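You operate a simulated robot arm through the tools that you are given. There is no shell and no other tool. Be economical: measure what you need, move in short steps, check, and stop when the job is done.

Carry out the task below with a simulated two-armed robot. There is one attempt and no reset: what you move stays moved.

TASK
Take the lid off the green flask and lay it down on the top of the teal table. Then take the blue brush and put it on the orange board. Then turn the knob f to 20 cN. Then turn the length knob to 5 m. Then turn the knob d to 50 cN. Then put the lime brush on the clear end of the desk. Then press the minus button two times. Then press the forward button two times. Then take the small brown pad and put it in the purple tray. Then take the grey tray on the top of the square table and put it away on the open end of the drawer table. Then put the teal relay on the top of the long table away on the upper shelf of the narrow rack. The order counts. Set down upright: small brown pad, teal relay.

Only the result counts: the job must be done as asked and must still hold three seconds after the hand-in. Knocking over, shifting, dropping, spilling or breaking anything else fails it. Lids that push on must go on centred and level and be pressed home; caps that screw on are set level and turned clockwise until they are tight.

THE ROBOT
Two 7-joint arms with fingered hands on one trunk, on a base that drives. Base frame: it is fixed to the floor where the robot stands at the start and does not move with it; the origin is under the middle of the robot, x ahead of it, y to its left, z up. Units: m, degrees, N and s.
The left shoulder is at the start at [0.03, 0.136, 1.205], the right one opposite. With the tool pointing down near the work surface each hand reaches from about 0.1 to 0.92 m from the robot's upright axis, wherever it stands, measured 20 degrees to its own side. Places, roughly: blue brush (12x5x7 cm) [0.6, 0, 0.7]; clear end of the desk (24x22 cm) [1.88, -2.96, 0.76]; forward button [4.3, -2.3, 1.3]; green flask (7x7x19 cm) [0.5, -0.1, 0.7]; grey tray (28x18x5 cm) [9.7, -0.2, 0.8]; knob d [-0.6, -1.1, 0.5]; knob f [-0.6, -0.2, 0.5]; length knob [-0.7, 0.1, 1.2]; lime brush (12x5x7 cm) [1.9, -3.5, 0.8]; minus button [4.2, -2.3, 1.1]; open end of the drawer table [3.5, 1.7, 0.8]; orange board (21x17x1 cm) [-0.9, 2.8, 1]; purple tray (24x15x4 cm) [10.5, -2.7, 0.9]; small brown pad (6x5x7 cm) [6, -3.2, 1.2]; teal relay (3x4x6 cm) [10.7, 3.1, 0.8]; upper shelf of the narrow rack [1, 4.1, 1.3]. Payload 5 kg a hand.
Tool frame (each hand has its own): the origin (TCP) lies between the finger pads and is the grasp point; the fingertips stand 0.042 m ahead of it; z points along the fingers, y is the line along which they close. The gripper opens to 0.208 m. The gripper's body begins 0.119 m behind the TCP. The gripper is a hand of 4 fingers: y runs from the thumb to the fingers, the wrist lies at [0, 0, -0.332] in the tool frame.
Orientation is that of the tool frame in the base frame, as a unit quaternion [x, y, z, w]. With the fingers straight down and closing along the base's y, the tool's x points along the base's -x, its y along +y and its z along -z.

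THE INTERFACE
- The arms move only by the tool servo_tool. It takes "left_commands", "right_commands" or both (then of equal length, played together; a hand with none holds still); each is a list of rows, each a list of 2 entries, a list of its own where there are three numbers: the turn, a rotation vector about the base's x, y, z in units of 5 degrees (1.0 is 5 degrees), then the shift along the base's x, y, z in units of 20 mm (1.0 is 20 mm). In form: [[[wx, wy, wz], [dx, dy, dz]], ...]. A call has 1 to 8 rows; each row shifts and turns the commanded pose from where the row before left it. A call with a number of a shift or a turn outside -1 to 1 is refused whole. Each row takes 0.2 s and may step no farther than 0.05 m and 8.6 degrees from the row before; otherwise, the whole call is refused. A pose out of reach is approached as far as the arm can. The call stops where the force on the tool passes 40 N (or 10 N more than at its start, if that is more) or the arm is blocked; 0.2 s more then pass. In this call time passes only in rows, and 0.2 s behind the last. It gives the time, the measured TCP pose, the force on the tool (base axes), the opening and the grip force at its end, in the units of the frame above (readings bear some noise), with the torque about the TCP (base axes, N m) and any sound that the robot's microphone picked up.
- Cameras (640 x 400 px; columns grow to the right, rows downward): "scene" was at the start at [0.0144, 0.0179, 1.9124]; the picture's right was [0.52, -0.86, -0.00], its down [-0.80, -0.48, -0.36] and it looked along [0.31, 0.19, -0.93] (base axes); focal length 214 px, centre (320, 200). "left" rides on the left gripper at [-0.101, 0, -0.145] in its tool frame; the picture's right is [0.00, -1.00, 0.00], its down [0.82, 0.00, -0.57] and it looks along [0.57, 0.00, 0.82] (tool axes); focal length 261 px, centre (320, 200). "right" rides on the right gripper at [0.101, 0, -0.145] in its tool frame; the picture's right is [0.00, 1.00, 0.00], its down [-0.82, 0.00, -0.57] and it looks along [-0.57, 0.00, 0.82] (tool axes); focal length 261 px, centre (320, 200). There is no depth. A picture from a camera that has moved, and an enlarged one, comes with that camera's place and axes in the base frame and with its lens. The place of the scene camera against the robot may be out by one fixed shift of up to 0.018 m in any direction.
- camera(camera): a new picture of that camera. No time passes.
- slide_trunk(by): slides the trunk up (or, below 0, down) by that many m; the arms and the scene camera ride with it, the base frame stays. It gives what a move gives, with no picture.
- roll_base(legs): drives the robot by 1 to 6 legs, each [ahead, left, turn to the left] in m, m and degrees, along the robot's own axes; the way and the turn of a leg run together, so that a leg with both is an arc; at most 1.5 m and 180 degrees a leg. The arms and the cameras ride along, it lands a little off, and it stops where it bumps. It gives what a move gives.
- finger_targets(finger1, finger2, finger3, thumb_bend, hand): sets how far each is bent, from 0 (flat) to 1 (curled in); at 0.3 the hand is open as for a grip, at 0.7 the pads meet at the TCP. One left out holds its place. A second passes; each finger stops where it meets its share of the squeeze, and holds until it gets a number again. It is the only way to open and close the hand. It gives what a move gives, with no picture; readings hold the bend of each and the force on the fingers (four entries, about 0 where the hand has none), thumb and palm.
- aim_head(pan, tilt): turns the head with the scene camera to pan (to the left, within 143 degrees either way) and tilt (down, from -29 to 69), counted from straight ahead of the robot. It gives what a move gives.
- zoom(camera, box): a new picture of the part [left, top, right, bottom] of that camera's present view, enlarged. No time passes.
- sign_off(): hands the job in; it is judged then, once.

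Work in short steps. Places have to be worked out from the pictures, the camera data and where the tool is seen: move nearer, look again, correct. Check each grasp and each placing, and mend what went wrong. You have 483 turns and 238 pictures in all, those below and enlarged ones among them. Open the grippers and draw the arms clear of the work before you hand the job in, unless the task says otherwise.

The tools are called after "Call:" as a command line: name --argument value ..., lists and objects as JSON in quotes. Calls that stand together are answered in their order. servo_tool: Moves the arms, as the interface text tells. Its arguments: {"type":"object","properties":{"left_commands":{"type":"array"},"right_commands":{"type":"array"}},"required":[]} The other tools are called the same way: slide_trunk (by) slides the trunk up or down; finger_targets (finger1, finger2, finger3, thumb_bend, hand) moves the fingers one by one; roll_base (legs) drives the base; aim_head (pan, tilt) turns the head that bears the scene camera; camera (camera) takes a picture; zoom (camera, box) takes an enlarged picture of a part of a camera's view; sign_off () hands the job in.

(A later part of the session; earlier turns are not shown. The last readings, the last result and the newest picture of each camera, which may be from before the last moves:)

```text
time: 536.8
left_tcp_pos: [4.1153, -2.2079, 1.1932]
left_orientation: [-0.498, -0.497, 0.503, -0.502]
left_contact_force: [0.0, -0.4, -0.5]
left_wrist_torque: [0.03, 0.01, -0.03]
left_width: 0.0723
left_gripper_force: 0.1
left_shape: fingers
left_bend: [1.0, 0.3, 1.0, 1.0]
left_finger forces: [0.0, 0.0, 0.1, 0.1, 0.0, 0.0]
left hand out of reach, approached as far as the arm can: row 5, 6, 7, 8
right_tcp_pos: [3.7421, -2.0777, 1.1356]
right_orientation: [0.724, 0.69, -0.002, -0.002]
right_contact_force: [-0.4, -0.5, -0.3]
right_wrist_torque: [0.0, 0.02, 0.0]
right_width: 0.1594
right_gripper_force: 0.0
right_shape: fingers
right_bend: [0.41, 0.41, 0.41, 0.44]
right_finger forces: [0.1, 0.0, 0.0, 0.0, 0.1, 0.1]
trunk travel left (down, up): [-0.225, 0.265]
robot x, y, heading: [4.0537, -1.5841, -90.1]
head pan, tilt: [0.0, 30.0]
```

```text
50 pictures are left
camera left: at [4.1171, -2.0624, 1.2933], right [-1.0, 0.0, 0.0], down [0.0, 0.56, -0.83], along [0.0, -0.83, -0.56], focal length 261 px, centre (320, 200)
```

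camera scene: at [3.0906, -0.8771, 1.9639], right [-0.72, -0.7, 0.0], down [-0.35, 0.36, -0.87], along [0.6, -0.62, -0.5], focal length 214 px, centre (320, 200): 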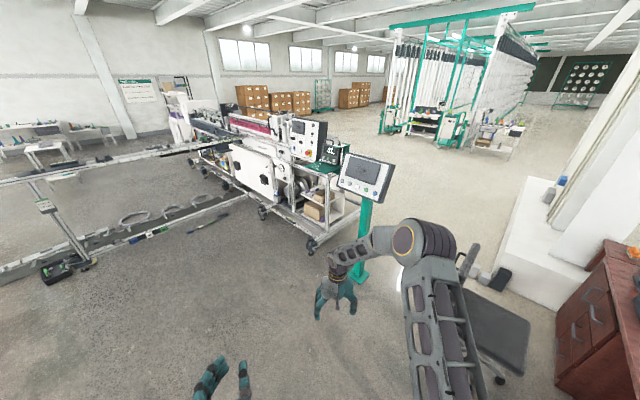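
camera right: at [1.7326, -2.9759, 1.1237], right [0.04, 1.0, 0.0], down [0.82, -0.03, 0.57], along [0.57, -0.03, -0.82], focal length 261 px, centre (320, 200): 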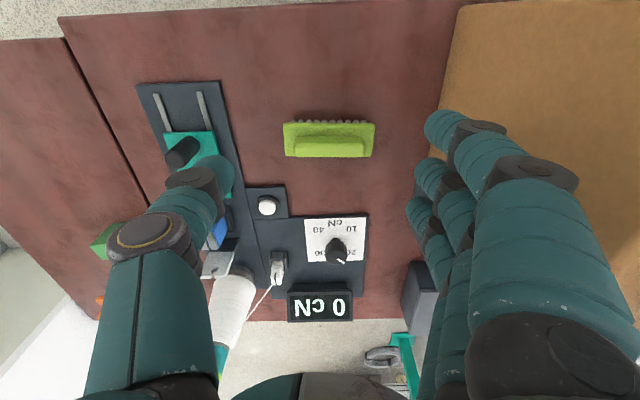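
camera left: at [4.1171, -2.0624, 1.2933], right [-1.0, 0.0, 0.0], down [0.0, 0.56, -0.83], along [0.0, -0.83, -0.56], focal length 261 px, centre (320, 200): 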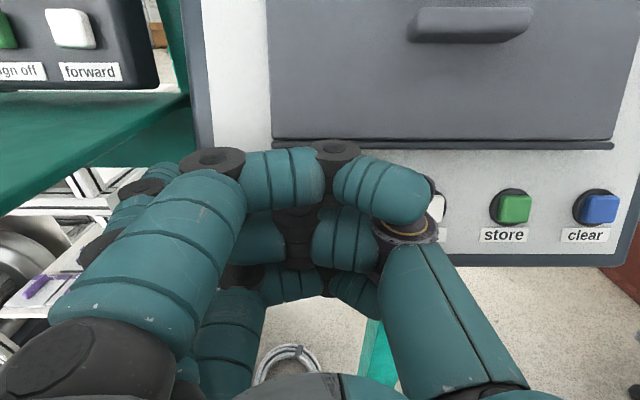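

Forward button triangulated at (4.326,−2.335,1.289). Raise the trunk and shift the hand to line up the fingertip.

Call:
servo_tool --left_commands '[[[0, 0, 0], [0, 0.6, 0]], [[0, 0, 0], [0, 0.6, 0]]]'

Call:
slide_trunk --by 0.096

Call:
servo_tool --left_commands '[[[0, 0, 0], [1, 0, 0]], [[0, 0, 0], [1, 0, 0]], [[0, 0, 0], [1, 0, 0]], [[0, 0, 0], [1, 0, 0]], [[0, 0, 0], [1, 0, 0]]]'

Call:
camera --camera "left"

```text
time: 537.4
left_tcp_pos: [4.1075, -2.1979, 1.1834]
left_orientation: [-0.5, -0.497, 0.503, -0.501]
left_contact_force: [0.6, 0.3, 0.3]
left_wrist_torque: [0.02, -0.01, 0.02]
left_width: 0.0722
left_gripper_force: 0.1
left_shape: fingers
left_bend: [1.0, 0.3, 1.0, 1.0]
left_finger forces: [0.0, 0.1, 0.1, 0.1, 0.1, 0.0]
left hand out of reach, approached as far as the arm can: row 1, 2
right_tcp_pos: [3.7428, -2.0774, 1.1354]
right_orientation: [0.724, 0.689, -0.002, -0.002]
right_contact_force: [0.0, -0.4, 0.1]
right_wrist_torque: [-0.03, -0.01, -0.02]
right_width: 0.1595
right_gripper_force: 0.0
right_shape: fingers
right_bend: [0.41, 0.41, 0.41, 0.44]
right_finger forces: [0.1, 0.0, 0.0, 0.1, 0.0, 0.1]
trunk travel left (down, up): [-0.225, 0.265]
robot x, y, heading: [4.0569, -1.5811, -89.8]
head pan, tilt: [0.0, 30.0]
```

```text
time: 538.7
left_tcp_pos: [4.1073, -2.1977, 1.2795]
left_orientation: [-0.5, -0.497, 0.503, -0.5]
left_contact_force: [-0.1, 0.0, 0.2]
left_wrist_torque: [0.03, 0.01, -0.01]
left_width: 0.0723
left_gripper_force: 0.0
left_shape: fingers
left_bend: [1.0, 0.3, 1.0, 1.0]
left_finger forces: [0.1, 0.0, 0.1, 0.0, 0.1, 0.0]
right_tcp_pos: [3.7431, -2.0772, 1.231]
right_orientation: [0.723, 0.69, -0.002, -0.002]
right_contact_force: [-0.1, 1.3, -0.1]
right_wrist_torque: [0.03, -0.01, 0.0]
right_width: 0.1597
right_gripper_force: 0.0
right_shape: fingers
right_bend: [0.41, 0.41, 0.41, 0.44]
right_finger forces: [0.0, 0.1, 0.2, 0.0, 0.1, 0.1]
trunk travel left (down, up): [-0.321, 0.169]
robot x, y, heading: [4.0558, -1.5846, -90.1]
head pan, tilt: [0.0, 30.0]
```

```text
time: 539.9
left_tcp_pos: [4.2005, -2.2178, 1.262]
left_orientation: [-0.499, -0.497, 0.503, -0.501]
left_contact_force: [1.0, 0.9, 0.8]
left_wrist_torque: [0.01, -0.01, -0.02]
left_width: 0.0725
left_gripper_force: 0.2
left_shape: fingers
left_bend: [1.0, 0.3, 1.0, 1.0]
left_finger forces: [0.0, 0.0, 0.1, 0.0, 0.0, 0.1]
left hand out of reach, approached as far as the arm can: row 1, 2, 3, 4, 5
right_tcp_pos: [3.7425, -2.0761, 1.232]
right_orientation: [0.724, 0.69, -0.003, -0.003]
right_contact_force: [0.6, 0.6, 0.3]
right_wrist_torque: [-0.05, 0.04, -0.03]
right_width: 0.1598
right_gripper_force: 0.0
right_shape: fingers
right_bend: [0.41, 0.41, 0.41, 0.44]
right_finger forces: [0.0, 0.0, 0.0, 0.1, 0.1, 0.0]
trunk travel left (down, up): [-0.321, 0.169]
robot x, y, heading: [4.0569, -1.5849, -89.9]
head pan, tilt: [0.0, 30.0]
```

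```text
49 pictures are left
camera left: at [4.2023, -2.0725, 1.3631], right [-1.0, 0.0, 0.0], down [0.0, 0.56, -0.83], along [-0.01, -0.83, -0.56], focal length 261 px, centre (320, 200)
```

left: 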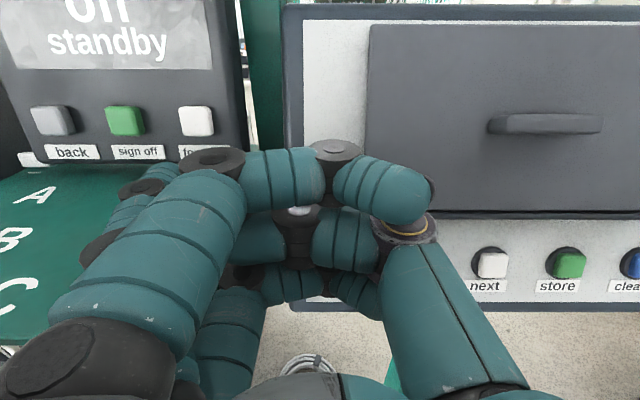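

Forward re-measured at (4.312,−2.308,1.2905). The arm is too folded; back the base 0.12 m to give it room, then extend.

Call:
roll_base --legs '[[-0.12, 0, 0]]'

Call:
servo_tool --left_commands '[[[0, 0, 0], [0.05, -1, 0.5]], [[0, 0, 0], [0.05, -1, 0.5]], [[0, 0, 0], [0.05, -1, 0.5]]]'

Call:
camera --camera "left"

```text
time: 541.1
left_tcp_pos: [4.2, -2.0966, 1.2635]
left_orientation: [-0.498, -0.497, 0.503, -0.502]
left_contact_force: [0.5, 0.5, 0.2]
left_wrist_torque: [0.02, -0.02, 0.03]
left_width: 0.0721
left_gripper_force: 0.1
left_shape: fingers
left_bend: [1.0, 0.3, 1.0, 1.0]
left_finger forces: [0.0, 0.0, 0.0, 0.0, 0.0, 0.0]
right_tcp_pos: [3.7441, -1.9549, 1.2327]
right_orientation: [0.723, 0.691, -0.002, -0.002]
right_contact_force: [0.0, 1.2, 0.7]
right_wrist_torque: [-0.1, 0.0, 0.0]
right_width: 0.1597
right_gripper_force: 0.0
right_shape: fingers
right_bend: [0.41, 0.41, 0.41, 0.44]
right_finger forces: [0.0, 0.0, 0.0, 0.0, 0.0, 0.1]
trunk travel left (down, up): [-0.321, 0.169]
robot x, y, heading: [4.0535, -1.4625, -89.7]
head pan, tilt: [0.0, 30.0]
```

```text
time: 541.9
left_tcp_pos: [4.2036, -2.1578, 1.2925]
left_orientation: [-0.498, -0.497, 0.502, -0.502]
left_contact_force: [-1.1, -0.3, -0.3]
left_wrist_torque: [-0.03, 0.01, -0.01]
left_width: 0.0722
left_gripper_force: 0.1
left_shape: fingers
left_bend: [1.0, 0.3, 1.0, 1.0]
left_finger forces: [0.0, 0.0, 0.0, 0.0, 0.0, 0.0]
right_tcp_pos: [3.7429, -1.9586, 1.2313]
right_orientation: [0.723, 0.691, -0.002, -0.002]
right_contact_force: [0.8, -0.8, -0.6]
right_wrist_torque: [0.1, -0.04, -0.01]
right_width: 0.1597
right_gripper_force: 0.1
right_shape: fingers
right_bend: [0.41, 0.41, 0.41, 0.44]
right_finger forces: [0.0, 0.0, 0.1, 0.0, 0.0, 0.0]
trunk travel left (down, up): [-0.321, 0.169]
robot x, y, heading: [4.0528, -1.4628, -90.1]
head pan, tilt: [0.0, 30.0]
```

```text
48 pictures are left
camera left: at [4.2054, -2.0136, 1.3927], right [-1.0, 0.0, 0.0], down [0.0, 0.56, -0.83], along [0.0, -0.83, -0.56], focal length 261 px, centre (320, 200)
```

left: 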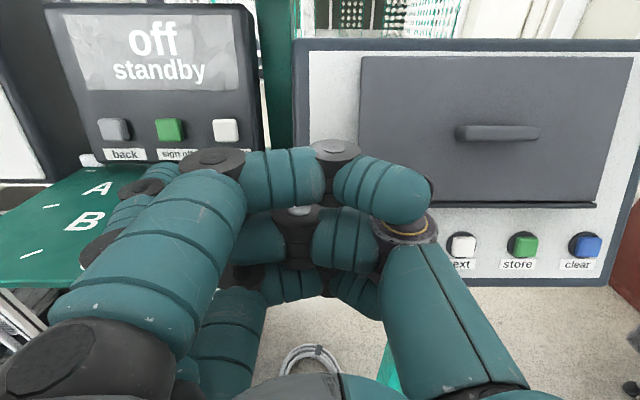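

Aligned. Advance and press.

Call:
servo_tool --left_commands '[[[0, 0, 0], [0, -0.6, -0.02]], [[0, 0, 0], [0, -0.6, -0.02]], [[0, 0, 0], [0, -0.6, 0]], [[0, 0, 0], [0, -0.6, 0]], [[0, 0, 0], [0, -0.6, 0]], [[0, 0, 0], [0, -0.5, 0]], [[0, 0, 0], [0, -0.3, 0]]]'

Call:
servo_tool --left_commands '[[[0, 0, 0], [0, -0.2, 0]], [[0, 0, 0], [0, -0.2, 0]]]'

```text
time: 543.5
left_tcp_pos: [4.2028, -2.2336, 1.292]
left_orientation: [-0.499, -0.497, 0.503, -0.501]
left_contact_force: [1.2, -0.6, 0.6]
left_wrist_torque: [0.01, 0.05, 0.0]
left_width: 0.072
left_gripper_force: 0.1
left_shape: fingers
left_bend: [1.0, 0.3, 1.0, 1.0]
left_finger forces: [0.0, 0.0, 0.1, 0.1, 0.0, 0.0]
right_tcp_pos: [3.7435, -1.9566, 1.2325]
right_orientation: [0.723, 0.691, -0.002, -0.001]
right_contact_force: [1.4, -0.1, 0.0]
right_wrist_torque: [0.0, 0.02, -0.01]
right_width: 0.16
right_gripper_force: 0.0
right_shape: fingers
right_bend: [0.41, 0.41, 0.41, 0.44]
right_finger forces: [0.0, 0.0, 0.1, 0.0, 0.0, 0.0]
trunk travel left (down, up): [-0.321, 0.169]
robot x, y, heading: [4.0545, -1.4641, -89.9]
head pan, tilt: [0.0, 30.0]
```

```text
time: 544.1
left_tcp_pos: [4.2029, -2.2415, 1.2916]
left_orientation: [0.497, 0.498, -0.502, 0.503]
left_contact_force: [0.3, -0.4, 1.4]
left_wrist_torque: [0.0, 0.01, 0.0]
left_width: 0.0724
left_gripper_force: 0.1
left_shape: fingers
left_bend: [1.0, 0.3, 1.0, 1.0]
left_finger forces: [0.0, 0.1, 0.0, 0.0, 0.0, 0.0]
right_tcp_pos: [3.743, -1.9575, 1.2326]
right_orientation: [0.723, 0.691, -0.002, -0.002]
right_contact_force: [-0.4, -0.1, -0.3]
right_wrist_torque: [0.02, -0.02, 0.0]
right_width: 0.1597
right_gripper_force: 0.1
right_shape: fingers
right_bend: [0.41, 0.41, 0.41, 0.44]
right_finger forces: [0.0, 0.0, 0.0, 0.0, 0.0, 0.1]
trunk travel left (down, up): [-0.321, 0.169]
robot x, y, heading: [4.0554, -1.4588, -90.1]
head pan, tilt: [0.0, 30.0]
```

Call:
servo_tool --left_commands '[[[0, 0, 0], [0, -0.2, 0]], [[0, 0, 0], [0, -0.2, 0]]]'

```text
time: 544.7
left_tcp_pos: [4.2018, -2.2498, 1.2921]
left_orientation: [-0.499, -0.496, 0.503, -0.502]
left_contact_force: [0.0, 0.8, 0.8]
left_wrist_torque: [0.01, 0.0, 0.0]
left_width: 0.0722
left_gripper_force: 0.1
left_shape: fingers
left_bend: [1.0, 0.3, 1.0, 1.0]
left_finger forces: [0.0, 0.0, 0.1, 0.0, 0.0, 0.0]
right_tcp_pos: [3.7411, -1.9574, 1.2325]
right_orientation: [0.723, 0.691, -0.001, -0.002]
right_contact_force: [0.1, -0.2, 0.2]
right_wrist_torque: [-0.01, 0.0, 0.0]
right_width: 0.1598
right_gripper_force: 0.0
right_shape: fingers
right_bend: [0.41, 0.41, 0.41, 0.44]
right_finger forces: [0.0, 0.0, 0.1, 0.1, 0.1, 0.1]
trunk travel left (down, up): [-0.321, 0.169]
robot x, y, heading: [4.0569, -1.4653, -89.9]
head pan, tilt: [0.0, 30.0]
```

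Call:
servo_tool --left_commands '[[[0, 0, 0], [0, -0.2, 0]], [[0, 0, 0], [0, -0.15, 0]]]'

Call:
zoom --camera "left" --box '[60, 80, 320, 240]'

```text
time: 545.3
left_tcp_pos: [4.2043, -2.2571, 1.2923]
left_orientation: [-0.498, -0.497, 0.503, -0.502]
left_contact_force: [-0.3, 0.0, -0.5]
left_wrist_torque: [-0.01, 0.01, 0.0]
left_width: 0.0722
left_gripper_force: 0.1
left_shape: fingers
left_bend: [1.0, 0.3, 1.0, 1.0]
left_finger forces: [0.0, 0.1, 0.0, 0.1, 0.1, 0.0]
right_tcp_pos: [3.7425, -1.9564, 1.2315]
right_orientation: [0.722, 0.691, -0.002, -0.002]
right_contact_force: [0.0, 0.3, -0.6]
right_wrist_torque: [0.0, -0.03, 0.01]
right_width: 0.1599
right_gripper_force: 0.1
right_shape: fingers
right_bend: [0.41, 0.41, 0.41, 0.44]
right_finger forces: [0.0, 0.1, 0.0, 0.0, 0.0, 0.0]
trunk travel left (down, up): [-0.321, 0.169]
robot x, y, heading: [4.0584, -1.4597, -89.9]
head pan, tilt: [0.0, 30.0]
```

```text
2.46 times, centred on (190, 160) of left
camera zoom: at [4.2054, -2.111, 1.3923], right [-1.0, 0.0, 0.0], down [0.0, 0.56, -0.83], along [0.0, -0.83, -0.56], focal length 642 px, centre (640, 298)
```

zoom: 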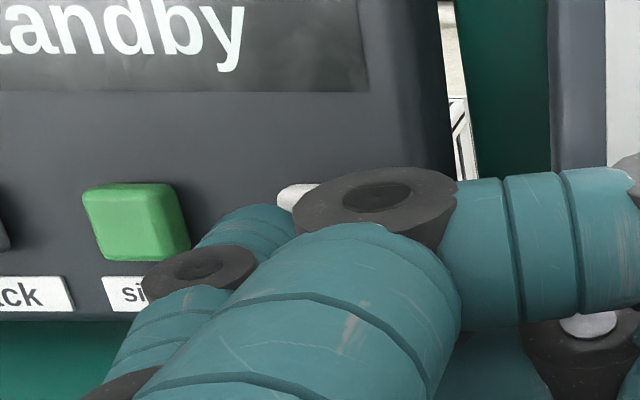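

The fingertip is ~20 mm left of the forward button (between it and "sign off"). Back off, shift 22 mm to −x, and press.

Call:
servo_tool --left_commands '[[[0, 0, 0], [0, 0.7, 0]], [[0, 0, 0], [0, 0.7, 0]], [[0, 0, 0], [-0.55, 0, 0]], [[0, 0, 0], [-0.55, 0, 0]]]'

Call:
zoom --camera "left" --box '[60, 80, 320, 240]'

```text
time: 546.3
left_tcp_pos: [4.1809, -2.2284, 1.2919]
left_orientation: [-0.498, -0.497, 0.502, -0.502]
left_contact_force: [0.8, -0.2, 0.0]
left_wrist_torque: [0.01, 0.01, 0.02]
left_width: 0.0724
left_gripper_force: 0.0
left_shape: fingers
left_bend: [1.0, 0.3, 1.0, 1.0]
left_finger forces: [0.0, 0.0, 0.0, 0.0, 0.0, 0.0]
right_tcp_pos: [3.7428, -1.9583, 1.232]
right_orientation: [0.723, 0.691, -0.002, -0.002]
right_contact_force: [0.1, 0.9, 0.5]
right_wrist_torque: [0.01, 0.0, -0.03]
right_width: 0.1595
right_gripper_force: 0.0
right_shape: fingers
right_bend: [0.41, 0.41, 0.41, 0.44]
right_finger forces: [0.0, 0.1, 0.1, 0.0, 0.0, 0.0]
trunk travel left (down, up): [-0.321, 0.169]
robot x, y, heading: [4.0542, -1.4645, -89.5]
head pan, tilt: [0.0, 30.0]
```

```text
2.46 times, centred on (190, 160) of left
camera zoom: at [4.1826, -2.083, 1.3925], right [-1.0, 0.0, 0.0], down [0.0, 0.56, -0.83], along [0.0, -0.83, -0.56], focal length 642 px, centre (640, 298)
```

zoom: 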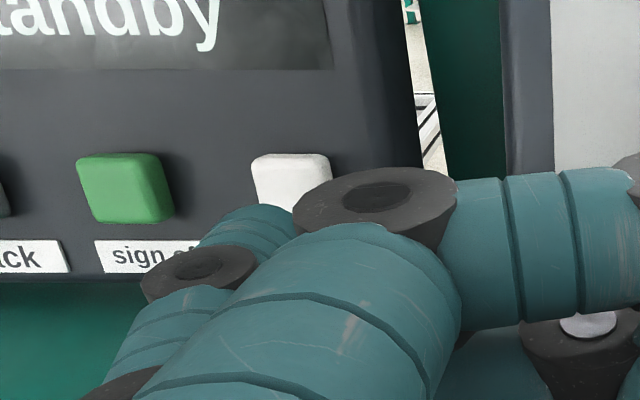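

Now lined up. Press.

Call:
servo_tool --left_commands '[[[0, 0, 0], [0, -0.5, 0]], [[0, 0, 0], [0, -0.4, 0]], [[0, 0, 0], [0, -0.2, 0]]]'

Call:
servo_tool --left_commands '[[[0, 0, 0], [0, -0.2, 0]], [[0, 0, 0], [0, -0.1, 0]]]'

```text
time: 547.1
left_tcp_pos: [4.1808, -2.2513, 1.292]
left_orientation: [-0.497, -0.496, 0.503, -0.503]
left_contact_force: [0.3, 0.4, 0.1]
left_wrist_torque: [0.0, -0.04, 0.03]
left_width: 0.0722
left_gripper_force: 0.1
left_shape: fingers
left_bend: [1.0, 0.3, 1.0, 1.0]
left_finger forces: [0.0, 0.1, 0.0, 0.1, 0.1, 0.0]
right_tcp_pos: [3.7429, -1.9582, 1.232]
right_orientation: [0.723, 0.691, -0.001, -0.001]
right_contact_force: [-0.7, -1.1, 0.6]
right_wrist_torque: [-0.01, -0.03, 0.02]
right_width: 0.1598
right_gripper_force: 0.1
right_shape: fingers
right_bend: [0.41, 0.41, 0.41, 0.44]
right_finger forces: [0.0, 0.0, 0.0, 0.0, 0.0, 0.0]
trunk travel left (down, up): [-0.321, 0.169]
robot x, y, heading: [4.056, -1.4617, -89.9]
head pan, tilt: [0.0, 30.0]
```

```text
time: 547.7
left_tcp_pos: [4.1808, -2.257, 1.2925]
left_orientation: [-0.498, -0.497, 0.503, -0.502]
left_contact_force: [0.7, 0.1, -0.3]
left_wrist_torque: [-0.01, -0.01, -0.01]
left_width: 0.0724
left_gripper_force: 0.0
left_shape: fingers
left_bend: [1.0, 0.3, 1.0, 1.0]
left_finger forces: [0.1, 0.1, 0.1, 0.0, 0.0, 0.0]
right_tcp_pos: [3.7422, -1.9572, 1.2319]
right_orientation: [0.723, 0.691, -0.003, -0.003]
right_contact_force: [-0.4, 0.5, -0.2]
right_wrist_torque: [0.02, -0.01, 0.0]
right_width: 0.16
right_gripper_force: 0.1
right_shape: fingers
right_bend: [0.41, 0.41, 0.41, 0.44]
right_finger forces: [0.0, 0.0, 0.0, 0.1, 0.0, 0.0]
trunk travel left (down, up): [-0.321, 0.169]
robot x, y, heading: [4.0538, -1.4615, -89.8]
head pan, tilt: [0.0, 30.0]
```

Call:
servo_tool --left_commands '[[[0, 0, 0], [0, -0.2, 0]], [[0, 0, 0], [0, -0.2, 0]]]'

Call:
servo_tool --left_commands '[[[0, 0, 0], [0, -0.2, 0]], [[0, 0, 0], [0, -0.2, 0]]]'

```text
time: 548.3
left_tcp_pos: [4.1815, -2.2632, 1.2927]
left_orientation: [-0.498, -0.497, 0.503, -0.503]
left_contact_force: [0.3, 0.8, 0.3]
left_wrist_torque: [-0.02, 0.02, 0.13]
left_width: 0.0723
left_gripper_force: 0.9
left_shape: fingers
left_bend: [1.0, 0.3, 1.0, 1.0]
left_finger forces: [0.1, 1.0, 0.0, 0.0, 0.0, 0.0]
right_tcp_pos: [3.7425, -1.9571, 1.2324]
right_orientation: [0.723, 0.691, -0.002, -0.002]
right_contact_force: [-0.9, -0.6, -0.2]
right_wrist_torque: [0.02, 0.03, -0.03]
right_width: 0.1595
right_gripper_force: 0.0
right_shape: fingers
right_bend: [0.41, 0.41, 0.41, 0.44]
right_finger forces: [0.0, 0.0, 0.0, 0.1, 0.0, 0.1]
trunk travel left (down, up): [-0.321, 0.169]
robot x, y, heading: [4.0554, -1.4616, -89.9]
head pan, tilt: [0.0, 30.0]
```

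```text
time: 548.9
left_tcp_pos: [4.1808, -2.27, 1.2918]
left_orientation: [-0.499, -0.496, 0.503, -0.502]
left_contact_force: [-5.7, 14.5, -0.4]
left_wrist_torque: [0.1, 0.01, 1.61]
left_width: 0.0726
left_gripper_force: 6.8
left_shape: fingers
left_bend: [1.0, 0.28, 1.0, 1.0]
left_finger forces: [0.1, 14.0, 0.0, 0.1, 0.0, 0.0]
right_tcp_pos: [3.7413, -1.9556, 1.2327]
right_orientation: [0.723, 0.691, -0.003, -0.002]
right_contact_force: [-0.3, 0.3, -0.7]
right_wrist_torque: [0.01, -0.03, -0.01]
right_width: 0.1597
right_gripper_force: 0.1
right_shape: fingers
right_bend: [0.41, 0.41, 0.41, 0.44]
right_finger forces: [0.1, 0.0, 0.1, 0.1, 0.0, 0.0]
trunk travel left (down, up): [-0.321, 0.169]
robot x, y, heading: [4.0563, -1.4628, -89.9]
head pan, tilt: [0.0, 30.0]
heard: click
```

Click on forward. Back off and press once more.

Call:
servo_tool --left_commands '[[[0, 0, 0], [0, 0.5, 0]], [[0, 0, 0], [0, 0.5, 0]], [[0, 0, 0], [0, 0, 0]]]'

Call:
servo_tool --left_commands '[[[0, 0, 0], [0, -0.4, 0]], [[0, 0, 0], [0, -0.3, 0]], [[0, 0, 0], [0, -0.2, 0]]]'

```text
time: 549.7
left_tcp_pos: [4.1816, -2.2529, 1.2922]
left_orientation: [0.498, 0.498, -0.502, 0.502]
left_contact_force: [0.2, 0.7, -0.1]
left_wrist_torque: [-0.02, 0.02, -0.01]
left_width: 0.0721
left_gripper_force: 0.1
left_shape: fingers
left_bend: [1.0, 0.3, 1.0, 1.0]
left_finger forces: [0.0, 0.0, 0.0, 0.1, 0.1, 0.1]
right_tcp_pos: [3.7437, -1.957, 1.2324]
right_orientation: [0.723, 0.691, -0.002, -0.002]
right_contact_force: [-0.1, -1.4, -0.3]
right_wrist_torque: [0.0, -0.02, -0.01]
right_width: 0.1597
right_gripper_force: 0.1
right_shape: fingers
right_bend: [0.41, 0.41, 0.41, 0.44]
right_finger forces: [0.0, 0.0, 0.0, 0.0, 0.1, 0.0]
trunk travel left (down, up): [-0.321, 0.169]
robot x, y, heading: [4.0528, -1.4614, -89.6]
head pan, tilt: [0.0, 30.0]
```

```text
time: 550.5
left_tcp_pos: [4.1813, -2.2693, 1.2941]
left_orientation: [-0.498, -0.496, 0.504, -0.502]
left_contact_force: [-1.1, 5.6, 0.1]
left_wrist_torque: [0.03, -0.01, 0.73]
left_width: 0.0725
left_gripper_force: 3.0
left_shape: fingers
left_bend: [1.0, 0.29, 1.0, 1.0]
left_finger forces: [0.1, 5.9, 0.1, 0.0, 0.0, 0.0]
right_tcp_pos: [3.7426, -1.9575, 1.233]
right_orientation: [0.723, 0.69, -0.002, -0.001]
right_contact_force: [0.0, 0.3, 0.1]
right_wrist_torque: [0.03, 0.01, 0.01]
right_width: 0.1597
right_gripper_force: 0.1
right_shape: fingers
right_bend: [0.41, 0.41, 0.41, 0.44]
right_finger forces: [0.1, 0.1, 0.1, 0.1, 0.0, 0.0]
trunk travel left (down, up): [-0.321, 0.169]
robot x, y, heading: [4.0584, -1.4631, -90.0]
head pan, tilt: [0.0, 30.0]
heard: click
```

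Both buttons are pressed twice. Retreat and look for the small brown pad at (6,−3.2,1.2).

Call:
servo_tool --left_commands '[[[0, 0, 0], [0, 1, 0]], [[0, 0, 0], [0, 1, 0]], [[0, 0, 0], [0, 1, 0.2]], [[0, 0, 0], [0.3, 0.5, 0.2]]]'

Call:
roll_base --legs '[[-0.3, 0, 0]]'

Call:
aim_head --pan 45 --tilt 20

Call:
camera --camera "scene"

```text
time: 551.5
left_tcp_pos: [4.1883, -2.1997, 1.3002]
left_orientation: [-0.498, -0.497, 0.503, -0.502]
left_contact_force: [0.1, 0.4, -0.4]
left_wrist_torque: [-0.01, 0.03, 0.01]
left_width: 0.0721
left_gripper_force: 0.1
left_shape: fingers
left_bend: [1.0, 0.3, 1.0, 1.0]
left_finger forces: [0.1, 0.0, 0.0, 0.1, 0.1, 0.0]
right_tcp_pos: [3.7421, -1.9568, 1.2316]
right_orientation: [0.723, 0.691, -0.003, -0.003]
right_contact_force: [0.2, 0.1, -0.1]
right_wrist_torque: [0.01, 0.06, -0.03]
right_width: 0.1599
right_gripper_force: 0.2
right_shape: fingers
right_bend: [0.41, 0.41, 0.41, 0.44]
right_finger forces: [0.0, 0.0, 0.0, 0.1, 0.0, 0.0]
trunk travel left (down, up): [-0.321, 0.169]
robot x, y, heading: [4.058, -1.4595, -89.9]
head pan, tilt: [0.0, 30.0]
```

```text
time: 553.5
left_tcp_pos: [4.1902, -1.901, 1.2998]
left_orientation: [0.497, 0.498, -0.502, 0.503]
left_contact_force: [0.4, 0.2, 0.1]
left_wrist_torque: [0.04, -0.01, -0.02]
left_width: 0.0722
left_gripper_force: 0.1
left_shape: fingers
left_bend: [1.0, 0.3, 1.0, 1.0]
left_finger forces: [0.0, 0.1, 0.0, 0.1, 0.0, 0.0]
right_tcp_pos: [3.7425, -1.6598, 1.2322]
right_orientation: [0.721, 0.693, -0.002, -0.001]
right_contact_force: [0.1, -0.1, -0.3]
right_wrist_torque: [-0.05, -0.01, 0.0]
right_width: 0.1598
right_gripper_force: 0.0
right_shape: fingers
right_bend: [0.41, 0.41, 0.41, 0.44]
right_finger forces: [0.0, 0.0, 0.0, 0.1, 0.1, 0.1]
trunk travel left (down, up): [-0.321, 0.169]
robot x, y, heading: [4.0555, -1.1623, -89.4]
head pan, tilt: [0.0, 30.0]
```

```text
time: 554.7
left_tcp_pos: [4.1895, -1.9013, 1.3003]
left_orientation: [0.497, 0.498, -0.502, 0.503]
left_contact_force: [0.5, 0.2, 0.2]
left_wrist_torque: [0.02, -0.03, 0.0]
left_width: 0.0722
left_gripper_force: 0.0
left_shape: fingers
left_bend: [1.0, 0.3, 1.0, 1.0]
left_finger forces: [0.1, 0.0, 0.0, 0.0, 0.0, 0.0]
right_tcp_pos: [3.7438, -1.6605, 1.2323]
right_orientation: [0.721, 0.693, -0.002, -0.001]
right_contact_force: [-0.4, 0.5, 0.5]
right_wrist_torque: [-0.04, 0.04, 0.02]
right_width: 0.1596
right_gripper_force: 0.0
right_shape: fingers
right_bend: [0.41, 0.41, 0.41, 0.44]
right_finger forces: [0.0, 0.0, 0.1, 0.0, 0.0, 0.0]
trunk travel left (down, up): [-0.321, 0.169]
robot x, y, heading: [4.0521, -1.1679, -89.5]
head pan, tilt: [45.0, 20.0]
```

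```text
45 pictures are left
camera scene: at [4.1163, -1.2102, 2.0759], right [-0.7, -0.71, 0.0], down [-0.24, 0.24, -0.94], along [0.67, -0.66, -0.34], focal length 214 px, centre (320, 200)
```

scene: 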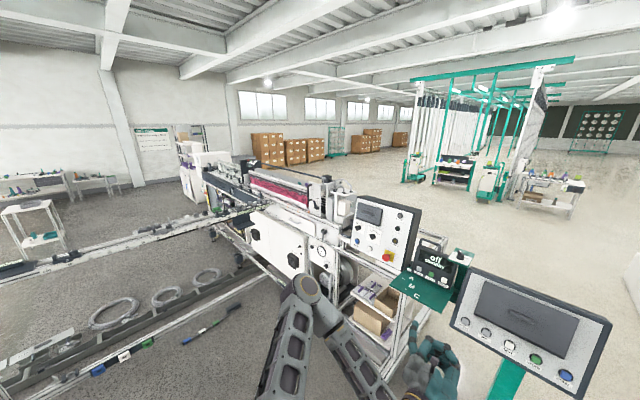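

Zoom on the expected pad position.

Call:
zoom --camera "scene" --box '[240, 150, 400, 250]'

```text
4.00 times, centred on (320, 200) of scene
camera zoom: at [4.1163, -1.2102, 2.0759], right [-0.7, -0.71, 0.0], down [-0.24, 0.24, -0.94], along [0.67, -0.66, -0.34], focal length 858 px, centre (320, 200)
```

zoom: 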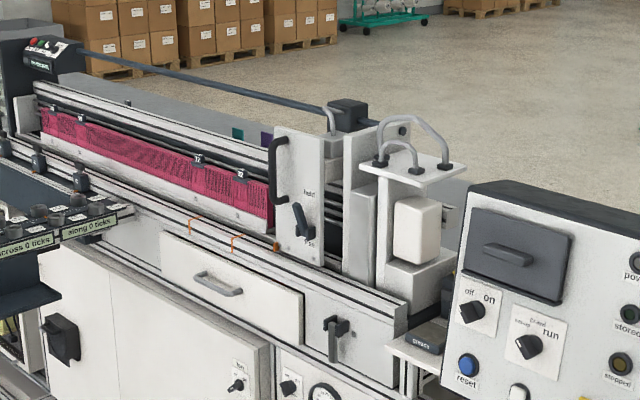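

The pad must be on the far (−y) side of the machine. There's a ~0.7 m gap between chair and console; drive through at x≈3.45, then along the rear.

Call:
roll_base --legs '[[0, -0.6, 0], [1.4, 0, 0], [1.3, 0, 0]]'

Call:
aim_head --pan 85 --tilt 25

Call:
camera --camera "scene"

```text
time: 561.7
left_tcp_pos: [3.5919, -2.6469, 1.2973]
left_orientation: [0.503, 0.5, -0.501, 0.495]
left_contact_force: [-0.2, -0.5, 1.0]
left_wrist_torque: [0.01, -0.02, -0.05]
left_width: 0.0721
left_gripper_force: 0.1
left_shape: fingers
left_bend: [1.0, 0.3, 1.0, 1.0]
left_finger forces: [0.0, 0.0, 0.0, 0.1, 0.0, 0.0]
right_tcp_pos: [3.151, -2.4218, 1.233]
right_orientation: [0.719, 0.695, -0.003, 0.001]
right_contact_force: [-0.4, 0.0, 0.4]
right_wrist_torque: [-0.07, -0.02, 0.02]
right_width: 0.1598
right_gripper_force: 0.0
right_shape: fingers
right_bend: [0.41, 0.41, 0.41, 0.44]
right_finger forces: [0.1, 0.0, 0.1, 0.1, 0.1, 0.0]
trunk travel left (down, up): [-0.321, 0.169]
robot x, y, heading: [3.4561, -1.9263, -89.5]
head pan, tilt: [45.0, 20.0]
stopped in leg 2: the robot was blocked; the commanded pose is now the measured one
```

```text
time: 562.8
left_tcp_pos: [3.5921, -2.6477, 1.297]
left_orientation: [0.503, 0.5, -0.501, 0.495]
left_contact_force: [-0.3, 0.6, -0.1]
left_wrist_torque: [-0.01, 0.0, 0.01]
left_width: 0.0721
left_gripper_force: 0.0
left_shape: fingers
left_bend: [1.0, 0.3, 1.0, 1.0]
left_finger forces: [0.0, 0.0, 0.1, 0.2, 0.0, 0.0]
right_tcp_pos: [3.151, -2.4218, 1.2337]
right_orientation: [0.72, 0.694, -0.004, 0.001]
right_contact_force: [-0.3, 0.0, 0.0]
right_wrist_torque: [0.01, -0.02, 0.03]
right_width: 0.1597
right_gripper_force: 0.0
right_shape: fingers
right_bend: [0.41, 0.41, 0.41, 0.44]
right_finger forces: [0.0, 0.0, 0.1, 0.0, 0.0, 0.1]
trunk travel left (down, up): [-0.321, 0.169]
robot x, y, heading: [3.4576, -1.9265, -89.2]
head pan, tilt: [85.0, 25.0]
```

```text
43 pictures are left
camera scene: at [3.5449, -1.9049, 2.0681], right [-0.08, -1.0, 0.0], down [-0.42, 0.03, -0.91], along [0.9, -0.07, -0.42], focal length 214 px, centre (320, 200)
```

scene: 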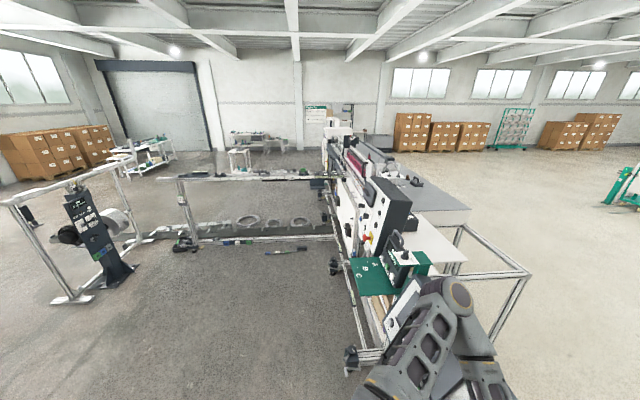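

Blocked; look straight down ahead.

Call:
aim_head --pan -5 --tilt 50

Call:
camera --camera "scene"

```text
time: 564.4
left_tcp_pos: [3.5917, -2.6462, 1.297]
left_orientation: [0.503, 0.501, -0.5, 0.496]
left_contact_force: [0.9, 1.2, -0.3]
left_wrist_torque: [0.0, 0.0, 0.05]
left_width: 0.0725
left_gripper_force: 0.0
left_shape: fingers
left_bend: [1.0, 0.3, 1.0, 1.0]
left_finger forces: [0.0, 0.1, 0.0, 0.0, 0.1, 0.1]
right_tcp_pos: [3.151, -2.4201, 1.2343]
right_orientation: [0.719, 0.695, -0.004, 0.001]
right_contact_force: [0.8, 0.7, 0.3]
right_wrist_torque: [-0.02, 0.0, 0.0]
right_width: 0.1596
right_gripper_force: 0.1
right_shape: fingers
right_bend: [0.41, 0.41, 0.41, 0.44]
right_finger forces: [0.1, 0.0, 0.1, 0.0, 0.0, 0.1]
trunk travel left (down, up): [-0.321, 0.169]
robot x, y, heading: [3.4605, -1.9289, -89.3]
head pan, tilt: [-5.0, 50.0]
```

```text
42 pictures are left
camera scene: at [3.4473, -1.9746, 2.0307], right [-1.0, 0.08, 0.0], down [0.06, 0.76, -0.65], along [-0.05, -0.64, -0.76], focal length 214 px, centre (320, 200)
```

scene: 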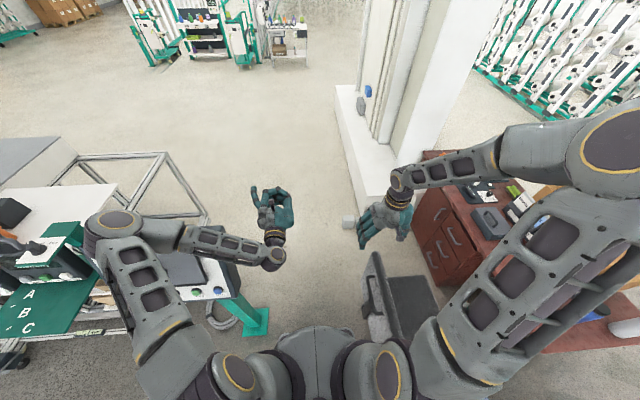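

That gap is too tight for the elbows. I take the long, safe way round: back off, strafe west, go south along the aisle, then east behind the pillar plinth.

Call:
roll_base --legs '[[-1.07, 0, 0], [0, -1.43, 0], [0, -1.43, 0], [1.5, 0, 0], [1.5, 0, 0], [1.5, 0, 0]]'

Call:
aim_head --pan 30 --tilt 25

Call:
camera --camera "scene"

```text
time: 604.5
left_tcp_pos: [0.7676, -6.1022, 1.2928]
left_orientation: [0.503, 0.502, -0.499, 0.495]
left_contact_force: [0.1, 0.0, -0.8]
left_wrist_torque: [-0.02, 0.01, 0.0]
left_width: 0.0724
left_gripper_force: 0.0
left_shape: fingers
left_bend: [1.0, 0.3, 1.0, 1.0]
left_finger forces: [0.0, 0.0, 0.0, 0.0, 0.1, 0.0]
right_tcp_pos: [0.325, -5.8781, 1.2319]
right_orientation: [0.718, 0.696, -0.002, -0.001]
right_contact_force: [-0.5, -0.5, -0.5]
right_wrist_torque: [0.05, -0.02, 0.02]
right_width: 0.1596
right_gripper_force: 0.1
right_shape: fingers
right_bend: [0.41, 0.41, 0.41, 0.44]
right_finger forces: [0.0, 0.0, 0.0, 0.0, 0.0, 0.1]
trunk travel left (down, up): [-0.321, 0.169]
robot x, y, heading: [0.6273, -5.3725, -89.0]
head pan, tilt: [-5.0, 50.0]
```

```text
time: 605.5
left_tcp_pos: [0.7679, -6.1029, 1.2929]
left_orientation: [0.503, 0.503, -0.499, 0.496]
left_contact_force: [1.1, -0.7, 0.9]
left_wrist_torque: [0.01, 0.02, 0.07]
left_width: 0.0722
left_gripper_force: 0.0
left_shape: fingers
left_bend: [1.0, 0.3, 1.0, 1.0]
left_finger forces: [0.1, 0.1, 0.0, 0.0, 0.0, 0.0]
right_tcp_pos: [0.3254, -5.8777, 1.2317]
right_orientation: [0.718, 0.696, -0.003, -0.001]
right_contact_force: [-0.5, 0.2, 0.2]
right_wrist_torque: [0.04, -0.03, -0.01]
right_width: 0.1595
right_gripper_force: 0.1
right_shape: fingers
right_bend: [0.41, 0.41, 0.41, 0.44]
right_finger forces: [0.1, 0.0, 0.0, 0.0, 0.0, 0.1]
trunk travel left (down, up): [-0.321, 0.169]
robot x, y, heading: [0.6331, -5.3762, -88.9]
head pan, tilt: [30.0, 25.0]
```

```text
41 pictures are left
camera scene: at [0.6729, -5.4373, 2.0678], right [-0.86, -0.51, 0.0], down [-0.22, 0.36, -0.91], along [0.46, -0.78, -0.42], focal length 214 px, centre (320, 200)
```

scene: 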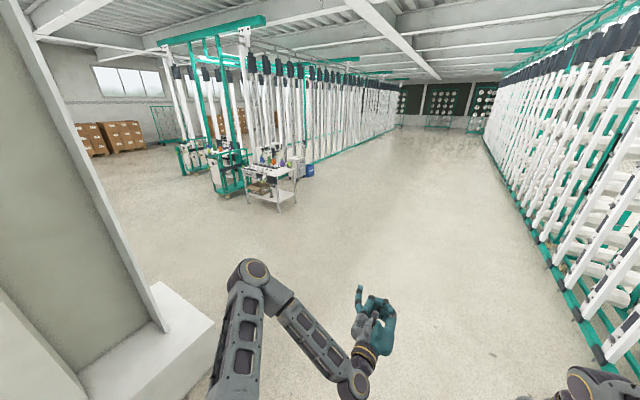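

The plinth ends at y≈−6.2. Continue: south, east, then north-east to the rear of the machine.

Call:
roll_base --legs '[[1.5, 0, 0], [0.25, 0, 0], [0, 1.5, 0], [0, 1.5, 0], [-1.2, 1.1, 0], [-1.2, 1.1, 0]]'

Call:
roll_base --legs '[[0, 0, 179]]'

Call:
aim_head --pan 0 --tilt 30

Call:
camera --camera "scene"

```text
refused: leg 5 is longer than a leg can be; nothing moved
```

```text
time: 613.3
left_tcp_pos: [0.4768, -4.6544, 1.2915]
left_orientation: [0.508, -0.498, -0.501, -0.494]
left_contact_force: [0.6, -0.8, 0.5]
left_wrist_torque: [0.01, 0.0, -0.04]
left_width: 0.0724
left_gripper_force: 0.0
left_shape: fingers
left_bend: [1.0, 0.3, 1.0, 1.0]
left_finger forces: [0.0, 0.0, 0.0, 0.1, 0.0, 0.1]
right_tcp_pos: [0.9246, -4.8682, 1.2317]
right_orientation: [-0.704, 0.711, -0.001, 0.003]
right_contact_force: [-0.3, 0.4, -0.2]
right_wrist_torque: [-0.02, -0.04, 0.0]
right_width: 0.1597
right_gripper_force: 0.1
right_shape: fingers
right_bend: [0.41, 0.41, 0.41, 0.44]
right_finger forces: [0.0, 0.0, 0.1, 0.0, 0.0, 0.0]
trunk travel left (down, up): [-0.321, 0.169]
robot x, y, heading: [0.6273, -5.3744, 92.2]
head pan, tilt: [30.0, 25.0]
```

```text
time: 614.2
left_tcp_pos: [0.476, -4.654, 1.292]
left_orientation: [0.508, -0.497, -0.501, -0.493]
left_contact_force: [-0.5, -0.3, -0.7]
left_wrist_torque: [0.0, 0.02, -0.03]
left_width: 0.0722
left_gripper_force: 0.1
left_shape: fingers
left_bend: [1.0, 0.3, 1.0, 1.0]
left_finger forces: [0.0, 0.1, 0.1, 0.1, 0.0, 0.0]
right_tcp_pos: [0.9246, -4.8691, 1.2322]
right_orientation: [-0.704, 0.71, -0.001, 0.004]
right_contact_force: [0.4, 0.0, -0.3]
right_wrist_torque: [0.02, 0.0, -0.01]
right_width: 0.1597
right_gripper_force: 0.0
right_shape: fingers
right_bend: [0.41, 0.41, 0.41, 0.44]
right_finger forces: [0.1, 0.0, 0.0, 0.0, 0.0, 0.0]
trunk travel left (down, up): [-0.321, 0.169]
robot x, y, heading: [0.6312, -5.3772, 92.3]
head pan, tilt: [0.0, 30.0]
```

```text
40 pictures are left
camera scene: at [0.6237, -5.3266, 2.0599], right [1.0, 0.04, 0.0], down [0.02, -0.5, -0.87], along [-0.03, 0.87, -0.5], focal length 214 px, centre (320, 200)
```

scene: 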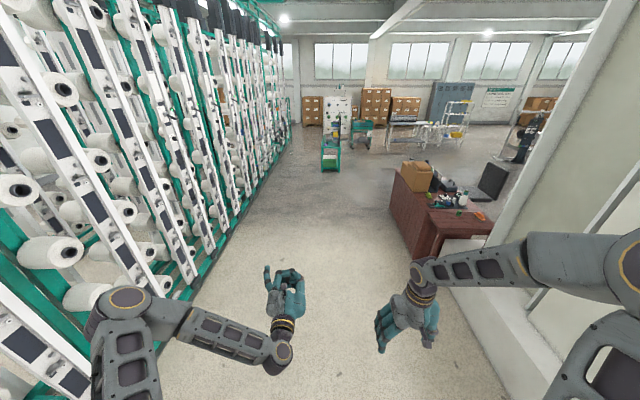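

The base is already turned to face +y; redo the path in that frame.

Call:
roll_base --legs '[[-1.5, 0, -2], [-0.25, 0, 0], [0, -1.5, 0], [0, -1.5, 0], [0.9, -1.15, 0], [0.9, -1.15, 0]]'

Call:
aim_head --pan 0 --tilt 25

Call:
camera --camera "scene"

```text
time: 650.5
left_tcp_pos: [5.7605, -4.7481, 1.2923]
left_orientation: [-0.498, 0.507, 0.492, 0.503]
left_contact_force: [0.0, -0.7, 0.0]
left_wrist_torque: [0.01, -0.03, -0.01]
left_width: 0.0722
left_gripper_force: 0.1
left_shape: fingers
left_bend: [1.0, 0.3, 1.0, 1.0]
left_finger forces: [0.0, 0.0, 0.0, 0.0, 0.0, 0.1]
right_tcp_pos: [6.1995, -4.981, 1.2312]
right_orientation: [-0.69, 0.724, -0.001, 0.003]
right_contact_force: [-0.3, -0.1, -0.3]
right_wrist_torque: [-0.01, 0.0, 0.0]
right_width: 0.1595
right_gripper_force: 0.0
right_shape: fingers
right_bend: [0.41, 0.41, 0.41, 0.44]
right_finger forces: [0.0, 0.0, 0.0, 0.1, 0.0, 0.0]
trunk travel left (down, up): [-0.321, 0.169]
robot x, y, heading: [5.8862, -5.4755, 89.9]
head pan, tilt: [0.0, 30.0]
```

```text
time: 651.2
left_tcp_pos: [5.76, -4.7475, 1.2927]
left_orientation: [-0.499, 0.507, 0.491, 0.503]
left_contact_force: [0.8, -0.1, -0.1]
left_wrist_torque: [-0.04, -0.02, -0.02]
left_width: 0.0721
left_gripper_force: 0.1
left_shape: fingers
left_bend: [1.0, 0.3, 1.0, 1.0]
left_finger forces: [0.0, 0.1, 0.1, 0.0, 0.0, 0.1]
right_tcp_pos: [6.1985, -4.9792, 1.2313]
right_orientation: [-0.691, 0.723, 0.0, 0.002]
right_contact_force: [0.0, 0.3, -0.2]
right_wrist_torque: [0.04, 0.02, -0.04]
right_width: 0.1599
right_gripper_force: 0.0
right_shape: fingers
right_bend: [0.41, 0.41, 0.41, 0.44]
right_finger forces: [0.1, 0.0, 0.0, 0.1, 0.1, 0.0]
trunk travel left (down, up): [-0.321, 0.169]
robot x, y, heading: [5.8828, -5.4811, 89.9]
head pan, tilt: [0.0, 25.0]
```

```text
39 pictures are left
camera scene: at [5.8814, -5.4248, 2.0678], right [1.0, 0.0, 0.0], down [0.0, -0.42, -0.91], along [0.0, 0.91, -0.42], focal length 214 px, centre (320, 200)
```

scene: 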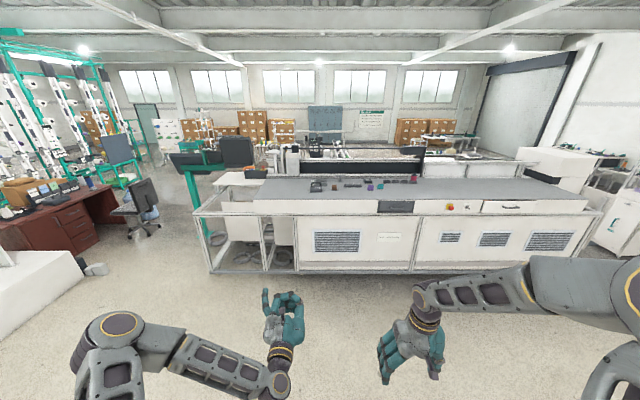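

Now I see the rear table with several small pads. Zoom in.

Call:
zoom --camera "scene" --box '[290, 160, 440, 220]'

```text
4.27 times, centred on (365, 190) of scene
camera zoom: at [5.8814, -5.4248, 2.0678], right [1.0, 0.0, 0.0], down [0.0, -0.42, -0.91], along [0.0, 0.91, -0.42], focal length 915 px, centre (128, 243)
```

zoom: 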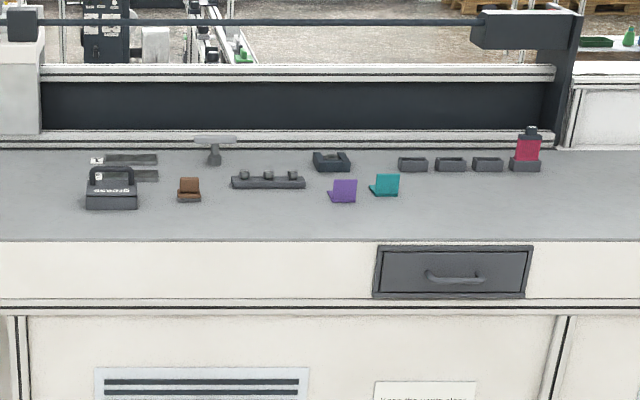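

Brown pad at about (6.04,−3.18), surface z≈1.165. Raise both hands and drive up to the table.

Call:
servo_tool --left_commands '[[[0, 0, 0], [-0.3, -0.3, 1]], [[0, 0, 0], [-0.3, -0.3, 1]], [[0, 0, 0], [-0.3, -0.3, 1]], [[0, 0, 0], [-0.3, -0.3, 1]], [[0, 0, 0], [-0.3, -0.3, 1]], [[0, 0, 0], [-0.3, -0.3, 1]], [[0, 0, 0], [-0.3, -0.3, 1]], [[0, 0, 0], [-0.3, -0.3, 1]]]' --right_commands '[[[0, 0, 0.3], [0, 0, 0.7]], [[0, 0, 0.2], [0, 0, 0.7]], [[0, 0, 0], [0, 0, 0.7]], [[0, 0, 0], [0, 0, 0.7]], [[0, 0, 0], [0, 0, 0.7]], [[0, 0, 0], [0, 0, 0.7]], [[0, 0, 0], [0, 0, 0.7]], [[0, 0, 0], [0, 0, 0.7]]]'

Call:
roll_base --legs '[[1.45, 0, 0]]'

Call:
camera --camera "right"

```text
time: 653.0
left_tcp_pos: [5.7162, -4.7685, 1.4491]
left_orientation: [-0.498, 0.507, 0.491, 0.503]
left_contact_force: [0.0, -0.3, -0.6]
left_wrist_torque: [-0.03, 0.0, 0.01]
left_width: 0.072
left_gripper_force: 0.1
left_shape: fingers
left_bend: [1.0, 0.3, 1.0, 1.0]
left_finger forces: [0.1, 0.0, 0.0, 0.0, 0.0, 0.1]
left hand out of reach, approached as far as the arm can: row 5, 6, 7, 8
right_tcp_pos: [6.198, -4.9811, 1.3442]
right_orientation: [-0.706, 0.709, -0.001, 0.003]
right_contact_force: [0.2, -1.0, 0.3]
right_wrist_torque: [0.06, 0.01, -0.01]
right_width: 0.1599
right_gripper_force: 0.0
right_shape: fingers
right_bend: [0.41, 0.41, 0.41, 0.44]
right_finger forces: [0.0, 0.1, 0.0, 0.0, 0.2, 0.0]
trunk travel left (down, up): [-0.321, 0.169]
robot x, y, heading: [5.8846, -5.4759, 89.9]
head pan, tilt: [0.0, 25.0]
```

```text
time: 660.2
left_tcp_pos: [5.7117, -3.305, 1.4481]
left_orientation: [-0.5, 0.507, 0.491, 0.502]
left_contact_force: [0.3, 0.7, -0.4]
left_wrist_torque: [-0.01, 0.01, 0.0]
left_width: 0.0722
left_gripper_force: 0.0
left_shape: fingers
left_bend: [1.0, 0.3, 1.0, 1.0]
left_finger forces: [0.1, 0.0, 0.0, 0.0, 0.0, 0.0]
right_tcp_pos: [6.1952, -3.5149, 1.3443]
right_orientation: [-0.707, 0.707, -0.001, 0.002]
right_contact_force: [0.8, 0.2, -0.6]
right_wrist_torque: [-0.01, 0.02, 0.0]
right_width: 0.1597
right_gripper_force: 0.0
right_shape: fingers
right_bend: [0.41, 0.41, 0.41, 0.44]
right_finger forces: [0.0, 0.0, 0.0, 0.0, 0.0, 0.0]
trunk travel left (down, up): [-0.321, 0.169]
robot x, y, heading: [5.8843, -4.0143, 90.4]
head pan, tilt: [0.0, 25.0]
```

```text
37 pictures are left
camera right: at [6.1944, -3.6171, 1.489], right [-1.0, 0.0, 0.0], down [0.0, 0.82, 0.57], along [0.01, 0.57, -0.82], focal length 261 px, centre (320, 200)
```

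right: 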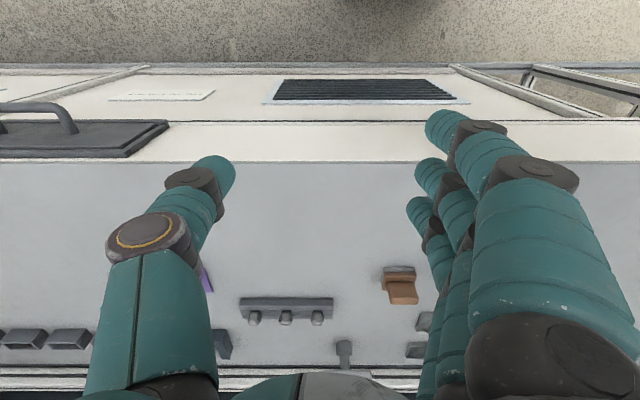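

Pad at (6.054,−3.22). Move over it and narrow the opening.

Call:
servo_tool --right_commands '[[[0, 0, 0], [-0.88, 1, 0]], [[0, 0, 0], [-0.88, 1, 0]], [[0, 0, 0], [-0.88, 1, 0]], [[0, 0, 0], [-0.88, 1, 0]], [[0, 0, 0], [-0.88, 1, 0]], [[0, 0, 0], [-0.88, 1, 0]], [[0, 0, 0], [-0.88, 1, 0]], [[0, 0, 0], [-0.88, 1, 0]]]'

Call:
finger_targets --hand "right" --finger1 0.52 --finger2 0.52 --finger3 0.52 --thumb_bend 0.52

Call:
servo_tool --right_commands '[[[0, 0, 0], [0, 0.95, -0.3]], [[0, 0, 0], [0, 0.95, -0.3]], [[0, 0, 0], [0, 0.95, -0.3]], [[0, 0, 0], [0, 0.95, -0.3]], [[0, 0, 0], [0, 0.95, -0.3]], [[0, 0, 0], [0, 0.95, -0.3]], [[0, 0, 0], [0, 0.95, -0.3]]]'

Call:
camera --camera "right"

```text
time: 662.0
left_tcp_pos: [5.7114, -3.3034, 1.447]
left_orientation: [-0.5, 0.507, 0.491, 0.502]
left_contact_force: [-1.1, 0.7, -0.9]
left_wrist_torque: [0.01, 0.0, -0.1]
left_width: 0.0722
left_gripper_force: 0.0
left_shape: fingers
left_bend: [1.0, 0.3, 1.0, 1.0]
left_finger forces: [0.1, 0.0, 0.0, 0.0, 0.1, 0.0]
right_tcp_pos: [6.054, -3.3532, 1.344]
right_orientation: [-0.707, 0.707, 0.0, 0.002]
right_contact_force: [-0.2, 0.4, -0.3]
right_wrist_torque: [-0.07, -0.06, -0.02]
right_width: 0.1596
right_gripper_force: 0.0
right_shape: fingers
right_bend: [0.41, 0.41, 0.41, 0.44]
right_finger forces: [0.1, 0.1, 0.0, 0.0, 0.0, 0.0]
trunk travel left (down, up): [-0.321, 0.169]
robot x, y, heading: [5.8801, -4.0146, 90.4]
head pan, tilt: [0.0, 25.0]
```

```text
time: 663.0
left_tcp_pos: [5.7112, -3.3049, 1.4491]
left_orientation: [-0.5, 0.507, 0.491, 0.502]
left_contact_force: [-0.2, 0.5, 0.8]
left_wrist_torque: [0.01, 0.0, 0.01]
left_width: 0.0723
left_gripper_force: 0.0
left_shape: fingers
left_bend: [1.0, 0.3, 1.0, 1.0]
left_finger forces: [0.1, 0.0, 0.0, 0.1, 0.1, 0.0]
right_tcp_pos: [6.0553, -3.355, 1.3442]
right_orientation: [0.707, -0.707, 0.001, -0.002]
right_contact_force: [-0.1, -0.6, -0.1]
right_wrist_torque: [-0.02, 0.0, 0.0]
right_width: 0.1113
right_gripper_force: 0.1
right_shape: fingers
right_bend: [0.52, 0.52, 0.52, 0.52]
right_finger forces: [0.0, 0.0, 0.1, 0.0, 0.0, 0.0]
trunk travel left (down, up): [-0.321, 0.169]
robot x, y, heading: [5.8834, -4.0138, 90.2]
head pan, tilt: [0.0, 25.0]
```

```text
time: 664.6
left_tcp_pos: [5.7105, -3.3033, 1.4472]
left_orientation: [-0.5, 0.506, 0.492, 0.502]
left_contact_force: [0.4, 0.3, -0.7]
left_wrist_torque: [0.07, -0.01, 0.02]
left_width: 0.0725
left_gripper_force: 0.1
left_shape: fingers
left_bend: [1.0, 0.3, 1.0, 1.0]
left_finger forces: [0.0, 0.0, 0.0, 0.0, 0.0, 0.0]
right_tcp_pos: [6.0523, -3.2214, 1.3004]
right_orientation: [0.707, -0.707, 0.001, -0.002]
right_contact_force: [0.0, -0.2, -0.1]
right_wrist_torque: [-0.07, 0.02, 0.01]
right_width: 0.1112
right_gripper_force: 0.1
right_shape: fingers
right_bend: [0.52, 0.52, 0.52, 0.52]
right_finger forces: [0.1, 0.0, 0.1, 0.0, 0.0, 0.0]
trunk travel left (down, up): [-0.321, 0.169]
robot x, y, heading: [5.8808, -4.0115, 90.1]
head pan, tilt: [0.0, 25.0]
```

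```text
36 pictures are left
camera right: at [6.0517, -3.3229, 1.4459], right [-1.0, 0.0, 0.0], down [0.0, 0.82, 0.57], along [0.01, 0.57, -0.82], focal length 261 px, centre (320, 200)
```

right: 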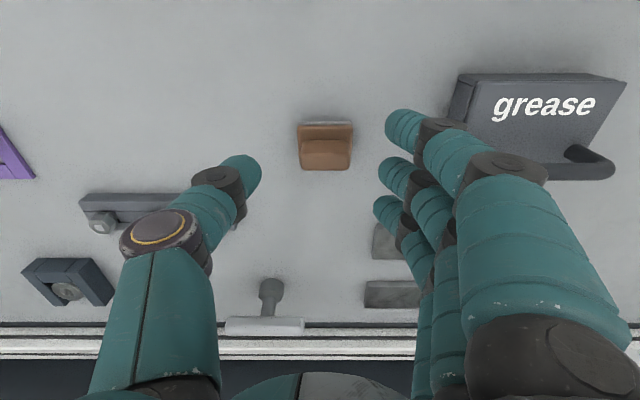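

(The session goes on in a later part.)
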